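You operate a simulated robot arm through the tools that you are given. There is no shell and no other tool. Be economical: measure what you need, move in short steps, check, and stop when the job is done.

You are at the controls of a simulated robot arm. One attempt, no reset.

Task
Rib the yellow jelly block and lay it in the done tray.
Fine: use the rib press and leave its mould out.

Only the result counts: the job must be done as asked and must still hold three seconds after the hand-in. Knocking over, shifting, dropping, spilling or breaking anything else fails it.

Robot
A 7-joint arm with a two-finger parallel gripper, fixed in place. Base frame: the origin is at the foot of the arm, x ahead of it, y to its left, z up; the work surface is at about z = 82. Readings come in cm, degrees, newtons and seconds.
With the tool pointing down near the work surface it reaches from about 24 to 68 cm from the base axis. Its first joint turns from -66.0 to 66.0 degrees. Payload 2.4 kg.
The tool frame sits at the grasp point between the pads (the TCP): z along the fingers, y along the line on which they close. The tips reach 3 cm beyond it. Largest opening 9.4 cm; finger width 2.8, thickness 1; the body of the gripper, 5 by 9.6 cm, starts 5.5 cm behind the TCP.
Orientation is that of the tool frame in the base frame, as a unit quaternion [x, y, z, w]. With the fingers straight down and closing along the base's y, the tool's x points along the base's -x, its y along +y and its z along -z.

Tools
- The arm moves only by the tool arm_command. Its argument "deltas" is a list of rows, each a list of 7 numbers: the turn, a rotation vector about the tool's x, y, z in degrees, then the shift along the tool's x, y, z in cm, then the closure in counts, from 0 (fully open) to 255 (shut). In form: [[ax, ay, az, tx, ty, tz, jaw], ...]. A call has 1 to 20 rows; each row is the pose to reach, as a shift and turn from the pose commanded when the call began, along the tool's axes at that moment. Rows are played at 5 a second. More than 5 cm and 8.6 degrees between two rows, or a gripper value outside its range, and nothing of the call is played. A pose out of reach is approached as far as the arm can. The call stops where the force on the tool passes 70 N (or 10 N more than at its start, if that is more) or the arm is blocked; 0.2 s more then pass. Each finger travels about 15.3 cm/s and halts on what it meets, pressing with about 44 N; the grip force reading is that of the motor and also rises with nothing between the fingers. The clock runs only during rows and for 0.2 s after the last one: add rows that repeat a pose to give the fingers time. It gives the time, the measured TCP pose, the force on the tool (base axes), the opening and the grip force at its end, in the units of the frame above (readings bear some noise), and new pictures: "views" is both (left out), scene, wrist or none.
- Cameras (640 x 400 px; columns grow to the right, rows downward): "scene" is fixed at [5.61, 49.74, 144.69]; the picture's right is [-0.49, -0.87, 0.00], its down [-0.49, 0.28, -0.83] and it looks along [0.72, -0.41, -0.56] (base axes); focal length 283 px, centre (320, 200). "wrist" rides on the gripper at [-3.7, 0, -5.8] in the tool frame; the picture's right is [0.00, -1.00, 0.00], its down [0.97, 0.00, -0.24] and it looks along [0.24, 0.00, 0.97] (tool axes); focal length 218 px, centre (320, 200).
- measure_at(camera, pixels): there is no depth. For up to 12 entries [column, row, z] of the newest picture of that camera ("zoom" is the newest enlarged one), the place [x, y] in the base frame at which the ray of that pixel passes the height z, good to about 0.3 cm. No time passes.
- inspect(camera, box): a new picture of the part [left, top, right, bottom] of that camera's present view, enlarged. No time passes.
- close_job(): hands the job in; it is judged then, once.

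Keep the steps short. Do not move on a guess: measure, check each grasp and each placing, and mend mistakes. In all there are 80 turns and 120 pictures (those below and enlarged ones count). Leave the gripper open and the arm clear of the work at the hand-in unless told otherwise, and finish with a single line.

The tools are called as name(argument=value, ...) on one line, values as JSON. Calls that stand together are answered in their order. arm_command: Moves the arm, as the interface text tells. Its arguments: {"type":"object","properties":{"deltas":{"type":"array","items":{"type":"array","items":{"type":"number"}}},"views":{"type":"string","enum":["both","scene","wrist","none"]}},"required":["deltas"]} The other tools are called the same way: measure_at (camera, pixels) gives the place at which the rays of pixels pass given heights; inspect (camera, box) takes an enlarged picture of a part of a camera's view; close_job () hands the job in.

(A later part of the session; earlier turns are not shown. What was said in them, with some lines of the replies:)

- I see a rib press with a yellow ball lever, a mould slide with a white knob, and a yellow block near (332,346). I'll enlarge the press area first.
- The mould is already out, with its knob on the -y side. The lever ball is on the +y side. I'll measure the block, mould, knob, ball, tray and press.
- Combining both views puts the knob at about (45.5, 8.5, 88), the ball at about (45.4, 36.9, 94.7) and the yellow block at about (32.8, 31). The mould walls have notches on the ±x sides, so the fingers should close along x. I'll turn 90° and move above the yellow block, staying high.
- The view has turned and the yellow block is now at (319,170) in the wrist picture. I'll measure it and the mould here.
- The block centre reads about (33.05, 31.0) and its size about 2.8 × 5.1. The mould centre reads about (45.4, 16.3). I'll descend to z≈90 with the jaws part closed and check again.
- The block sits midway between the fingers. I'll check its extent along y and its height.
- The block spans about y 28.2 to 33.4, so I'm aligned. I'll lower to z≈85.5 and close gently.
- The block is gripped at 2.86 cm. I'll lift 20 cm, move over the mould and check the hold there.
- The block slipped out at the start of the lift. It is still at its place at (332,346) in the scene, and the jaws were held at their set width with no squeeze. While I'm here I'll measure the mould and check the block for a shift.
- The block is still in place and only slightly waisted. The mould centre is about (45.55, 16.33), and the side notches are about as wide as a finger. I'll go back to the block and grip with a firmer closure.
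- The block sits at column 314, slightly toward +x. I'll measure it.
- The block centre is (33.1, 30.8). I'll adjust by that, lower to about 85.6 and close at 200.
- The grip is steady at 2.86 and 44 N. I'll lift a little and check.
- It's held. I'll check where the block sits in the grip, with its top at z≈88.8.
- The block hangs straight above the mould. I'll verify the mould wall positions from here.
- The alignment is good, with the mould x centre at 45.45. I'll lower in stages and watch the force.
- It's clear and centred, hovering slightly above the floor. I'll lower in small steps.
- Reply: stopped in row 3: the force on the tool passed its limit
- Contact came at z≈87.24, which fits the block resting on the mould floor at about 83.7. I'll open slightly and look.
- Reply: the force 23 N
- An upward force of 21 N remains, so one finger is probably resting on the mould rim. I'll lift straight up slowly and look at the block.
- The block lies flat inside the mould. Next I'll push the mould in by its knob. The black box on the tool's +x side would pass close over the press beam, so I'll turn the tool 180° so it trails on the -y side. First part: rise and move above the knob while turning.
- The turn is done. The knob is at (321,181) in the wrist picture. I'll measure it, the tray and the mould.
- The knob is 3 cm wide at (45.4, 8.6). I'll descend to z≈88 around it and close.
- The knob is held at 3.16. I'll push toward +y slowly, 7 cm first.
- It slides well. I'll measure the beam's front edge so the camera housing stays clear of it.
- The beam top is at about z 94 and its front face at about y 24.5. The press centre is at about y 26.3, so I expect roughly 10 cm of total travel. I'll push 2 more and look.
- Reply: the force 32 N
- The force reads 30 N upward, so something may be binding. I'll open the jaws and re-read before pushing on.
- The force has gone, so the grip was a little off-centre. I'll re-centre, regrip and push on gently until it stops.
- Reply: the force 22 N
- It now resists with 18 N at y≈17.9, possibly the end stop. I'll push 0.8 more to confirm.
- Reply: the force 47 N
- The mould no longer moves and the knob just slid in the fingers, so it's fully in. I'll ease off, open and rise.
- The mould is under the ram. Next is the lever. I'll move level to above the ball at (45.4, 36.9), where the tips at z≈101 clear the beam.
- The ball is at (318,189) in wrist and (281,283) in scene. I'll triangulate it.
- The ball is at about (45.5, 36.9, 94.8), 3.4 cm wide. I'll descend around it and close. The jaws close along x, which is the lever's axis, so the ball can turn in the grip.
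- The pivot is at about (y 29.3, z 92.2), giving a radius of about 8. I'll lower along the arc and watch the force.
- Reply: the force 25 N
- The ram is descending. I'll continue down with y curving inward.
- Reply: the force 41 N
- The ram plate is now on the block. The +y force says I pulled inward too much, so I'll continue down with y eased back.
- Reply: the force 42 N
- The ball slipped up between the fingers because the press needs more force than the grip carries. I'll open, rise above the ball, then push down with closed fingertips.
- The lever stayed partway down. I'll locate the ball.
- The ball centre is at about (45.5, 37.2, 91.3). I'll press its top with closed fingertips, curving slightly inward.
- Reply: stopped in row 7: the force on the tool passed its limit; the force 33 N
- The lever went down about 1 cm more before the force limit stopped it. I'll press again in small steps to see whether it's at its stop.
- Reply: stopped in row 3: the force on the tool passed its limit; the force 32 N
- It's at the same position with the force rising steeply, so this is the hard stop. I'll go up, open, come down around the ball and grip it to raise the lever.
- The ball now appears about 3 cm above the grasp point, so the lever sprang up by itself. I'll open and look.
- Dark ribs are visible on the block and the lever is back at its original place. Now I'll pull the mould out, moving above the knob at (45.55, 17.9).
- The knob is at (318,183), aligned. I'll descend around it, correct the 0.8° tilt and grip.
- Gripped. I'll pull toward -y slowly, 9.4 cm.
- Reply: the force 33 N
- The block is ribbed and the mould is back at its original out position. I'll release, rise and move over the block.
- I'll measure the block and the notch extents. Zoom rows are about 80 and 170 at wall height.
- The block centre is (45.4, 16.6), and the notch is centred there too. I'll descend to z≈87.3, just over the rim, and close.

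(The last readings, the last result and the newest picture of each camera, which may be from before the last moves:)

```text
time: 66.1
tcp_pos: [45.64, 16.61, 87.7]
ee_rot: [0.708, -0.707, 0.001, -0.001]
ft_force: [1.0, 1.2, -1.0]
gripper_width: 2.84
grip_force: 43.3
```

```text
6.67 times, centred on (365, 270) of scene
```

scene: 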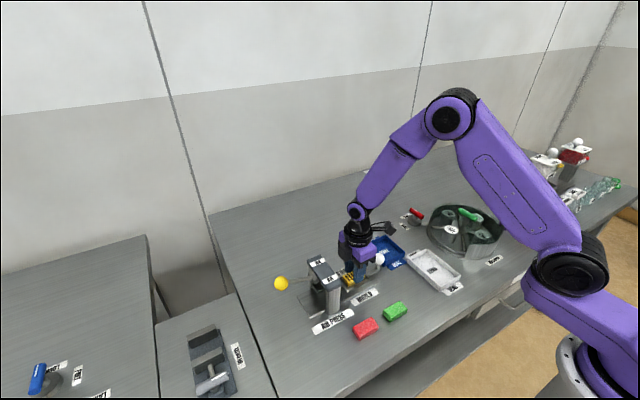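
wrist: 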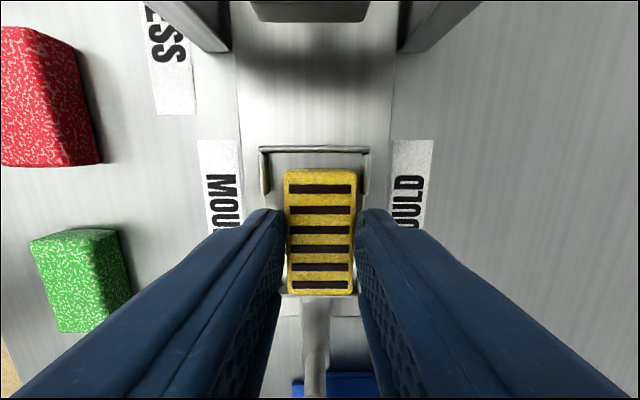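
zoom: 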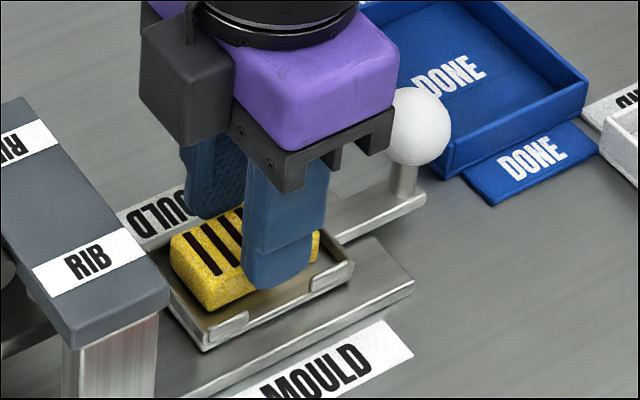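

Gripped a bit high at 87.7. I'll reopen, go 0.3 lower and close again for a better hold.

arm_command(deltas=[[0, 0, 0, 0, 0.05, 0, 160], [0, 0, 0, 0, 0.05, 0, 130], [0, 0, 0, 0, 0.05, 0.3, 130], [0, 0, 0, 0, 0.05, 0.3, 130], [0, 0, 0, 0, 0.05, 0.3, 160], [0, 0, 0, 0, 0.05, 0.3, 185], [0, 0, 0, 0, 0.05, 0.3, 205], [0, 0, 0, 0, 0.05, 0.3, 205], [0, 0, 0, 0, 0.05, 0.3, 205]], views="none")

arm_command(deltas=[[0, 0, 0, 0, 0, -0.5, 205], [0, 0, 0, 0, 0, -1, 205], [0, 0, 0, 0, 0, -2, 205], [0, 0, 0, 0, 0, -3, 205], [0, 0, 0, 0, 0, -3, 205]])

inspect(camera="scene", box=[330, 240, 400, 300])

```text
time: 68.1
tcp_pos: [45.81, 16.61, 87.12]
ee_rot: [0.708, -0.706, 0.0, 0.002]
ft_force: [0.0, 0.1, -0.2]
gripper_width: 2.89
grip_force: 43.8
```

```text
time: 69.3
tcp_pos: [45.83, 16.67, 90.09]
ee_rot: [0.708, -0.706, 0.0, 0.0]
ft_force: [0.2, 0.3, -0.7]
gripper_width: 2.86
grip_force: 44.1
```

scene: 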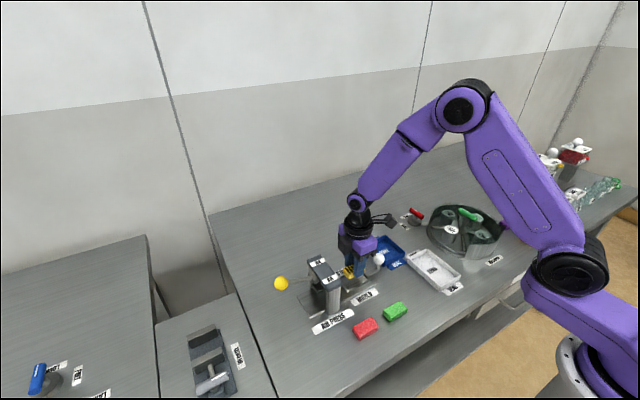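
wrist: 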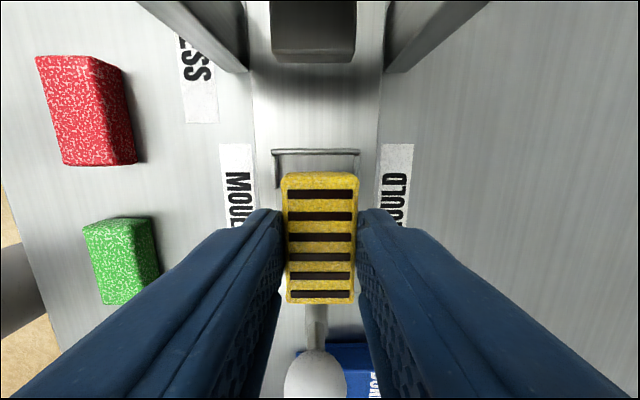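

```text
6.67 times, centred on (365, 270) of scene
```

zoom: 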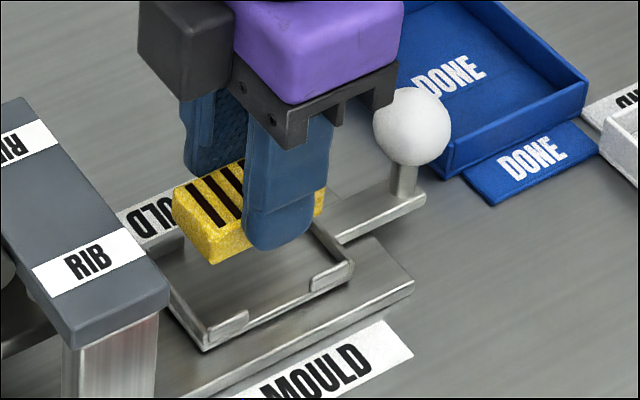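

The ribbed block is lifted and held at 2.86. I'll rise and move over the done tray at about (50.7, 1.3).

arm_command(deltas=[[0, 0, 0, 0, 0, -4, 205], [0, 0, 0, 0, 0, -8, 205], [0, 0, 0, 0, 0, -12, 205], [0, 0, 0, 4, -1.2, -12, 205], [0, 0, 0, 8, -2.4, -12, 205], [0, 0, 0, 12, -3.8, -12, 205], [0, 0, 0, 15.3, -4.9, -12, 205], [0, 0, 0, 15.3, -4.9, -12, 205], [0, 0, 0, 15.3, -4.9, -9, 205], [0, 0, 0, 15.3, -4.9, -6, 205], [0, 0, 0, 15.3, -4.9, -6, 205]])

inspect(camera="scene", box=[340, 190, 480, 300])

```text
time: 71.7
tcp_pos: [50.54, 1.34, 95.83]
ee_rot: [0.708, -0.706, 0.001, -0.001]
ft_force: [0.2, 0.0, 0.0]
gripper_width: 2.88
grip_force: 44.5
```

scene: 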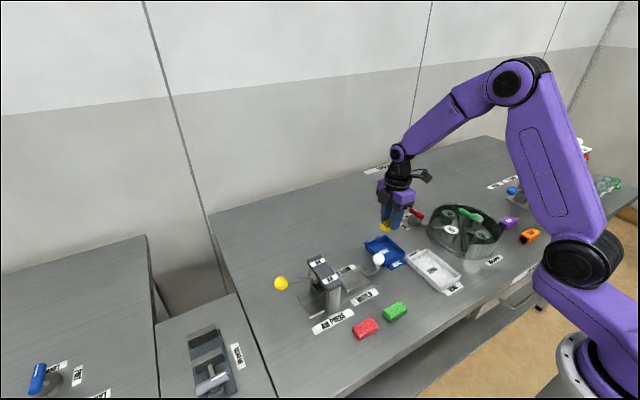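
wrist: 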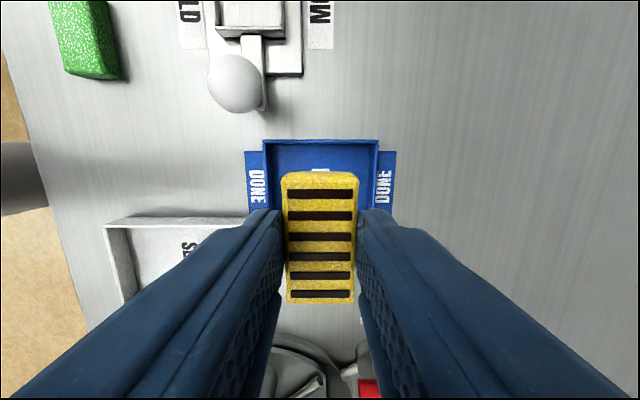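

```text
3.64 times, centred on (410, 245) of scene
```

zoom: 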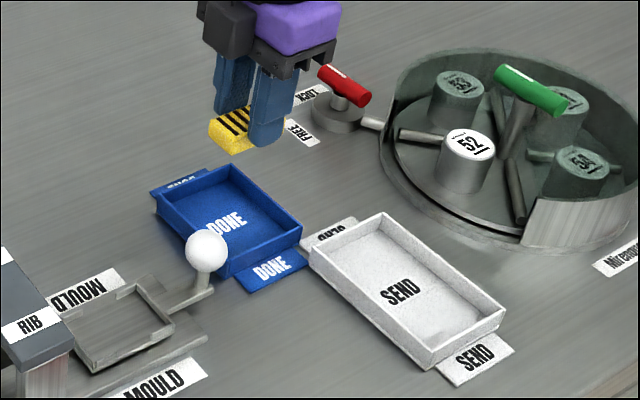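

The tray's +y wall shows at rows 140–148, columns 264–379. I'll measure it.

measure_at(camera="wrist", pixels=[[264, 141, 84], [379, 141, 84], [270, 146, 84], [373, 146, 84], [320, 141, 84], [264, 205, 84], [379, 205, 84]])

measure_at(camera="zoom", pixels=[[157, 197, 84], [236, 166, 84], [302, 233, 84], [222, 272, 84], [228, 223, 82.5]])

```text
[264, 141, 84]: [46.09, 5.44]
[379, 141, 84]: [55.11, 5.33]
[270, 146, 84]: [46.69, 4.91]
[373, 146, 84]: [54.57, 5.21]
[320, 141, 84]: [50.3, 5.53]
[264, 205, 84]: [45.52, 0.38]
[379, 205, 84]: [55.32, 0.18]
```

```text
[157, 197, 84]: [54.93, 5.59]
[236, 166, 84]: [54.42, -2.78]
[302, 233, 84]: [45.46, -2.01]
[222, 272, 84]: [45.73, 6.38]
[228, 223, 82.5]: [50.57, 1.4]
```

The tray spans about x 46–55 and y -2.4–5.5, centre (50.5, 1.5), so I'm well centred. I'll lower, slowing near the floor.

arm_command(deltas=[[0, 0, 0, -0.15, 0, 3, 205], [0, 0, 0, -0.15, 0, 6, 205], [0, 0, 0, -0.15, 0, 8, 205], [0, 0, 0, -0.15, 0, 9, 205], [0, 0, 0, -0.15, 0, 9.3, 205], [0, 0, 0, -0.15, 0, 9.3, 205]])

inspect(camera="scene", box=[350, 210, 440, 290])

```text
time: 73.1
tcp_pos: [50.58, 1.53, 86.75]
ee_rot: [0.708, -0.706, 0.0, -0.001]
ft_force: [-0.2, 0.6, -0.1]
gripper_width: 2.87
grip_force: 43.6
```

scene: 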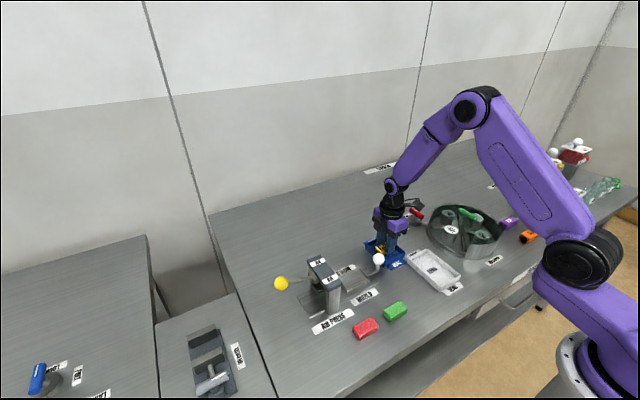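
wrist: 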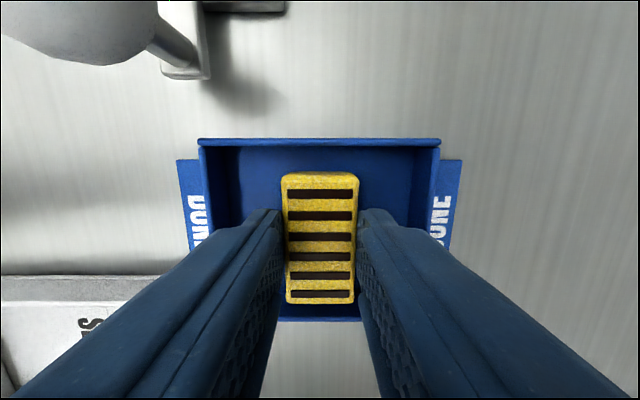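

```text
5.00 times, centred on (395, 250) of scene
```

zoom: 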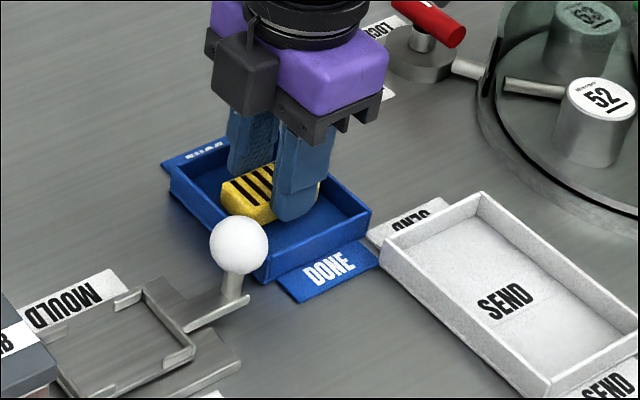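

It's inside the tray with clearance all around. I'll lower in small steps until contact.

arm_command(deltas=[[0, 0, 0, 0, 0, 0.2, 205], [0, 0, 0, 0, 0, 0.4, 205], [0, 0, 0, 0, 0, 0.6, 205], [0, 0, 0, 0, 0, 0.8, 205]], views="wrist")

```text
time: 74.1
tcp_pos: [50.66, 1.5, 86.22]
ee_rot: [-0.707, 0.707, -0.001, 0.001]
ft_force: [-9.2, -1.4, 40.4]
gripper_width: 2.86
grip_force: 43.7
```

wrist: 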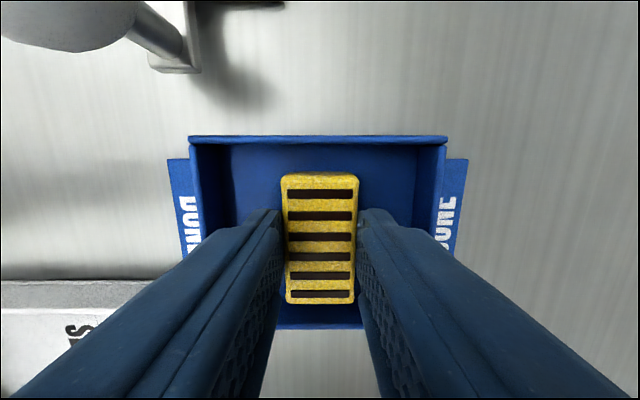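

The block is on the tray floor, with the force at 40 N. I'll ease up 0.3, open gently to 4.5 cm and rise.

arm_command(deltas=[[0, 0, 0, 0, 0, -0.3, 205], [0, 0, 0, 0, 0, -0.3, 180], [0, 0, 0, 0, 0, -0.3, 155], [0, 0, 0, 0, 0, -0.3, 135], [0, 0, 0, 0, 0, -0.3, 135], [0, 0, 0, 0, 0, -2, 135], [0, 0, 0, 0, 0, -5, 135], [0, 0, 0, 0, 0, -9, 135], [0, 0, 0, 0, 0, -13, 110], [0, 0, 0, 0, 0, -18, 60], [0, 0, 0, 0, 0, -22, 0], [0, 0, 0, 0, 0, -22, 0], [0, 0, 0, 0, 0, -22, 0]])

inspect(camera="scene", box=[270, 210, 440, 330])

inspect(camera="wrist", box=[220, 80, 420, 280])

```text
time: 76.9
tcp_pos: [50.48, 1.6, 108.02]
ee_rot: [0.708, -0.706, 0.001, -0.001]
ft_force: [-0.5, 0.9, 0.0]
gripper_width: 9.38
grip_force: 0.1
```

scene: 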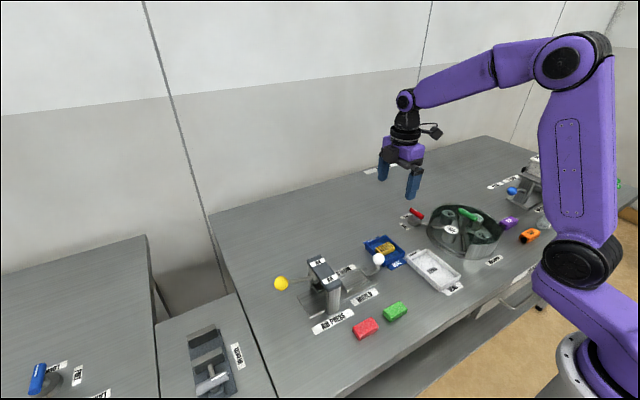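
wrist: 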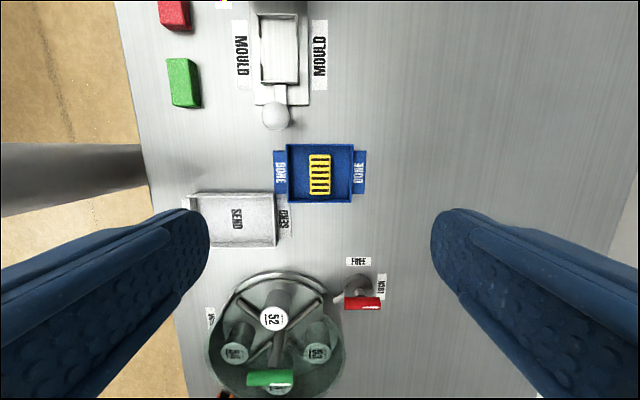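

```text
3.33 times, centred on (355, 270) of scene
```

zoom: 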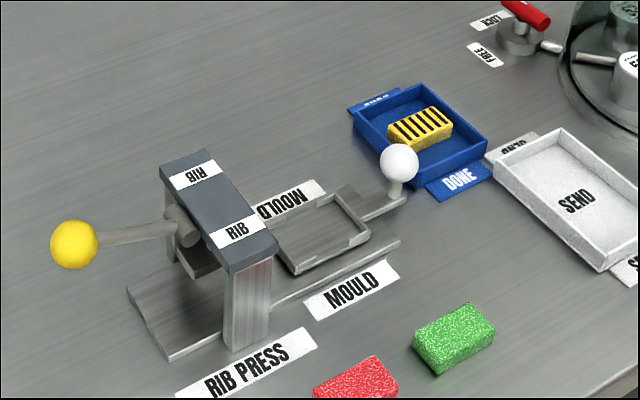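

```text
2.00 times, centred on (320, 180) of wrist
```

zoom: 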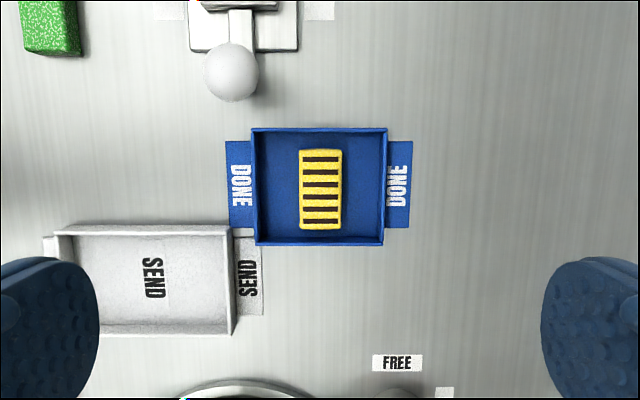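

The ribbed block lies flat in the done tray and the gripper is open and clear. I'll do a last check that the mould knob is at its original out position.

measure_at(camera="wrist", pixels=[[276, 116, 88]])

measure_at(camera="scene", pixels=[[379, 258, 88], [281, 283, 94.7]])

```text
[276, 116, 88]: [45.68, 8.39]
```

```text
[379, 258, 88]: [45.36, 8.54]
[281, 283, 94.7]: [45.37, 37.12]
```

The knob is at y≈8.5, fully out, and the lever is up. I'm handing the job in.

close_job()

```text
The job is handed in.
```

The yellow block is ribbed and lies flat in the done tray, the rib press's mould is left out with its lever up, and the gripper is open and clear.
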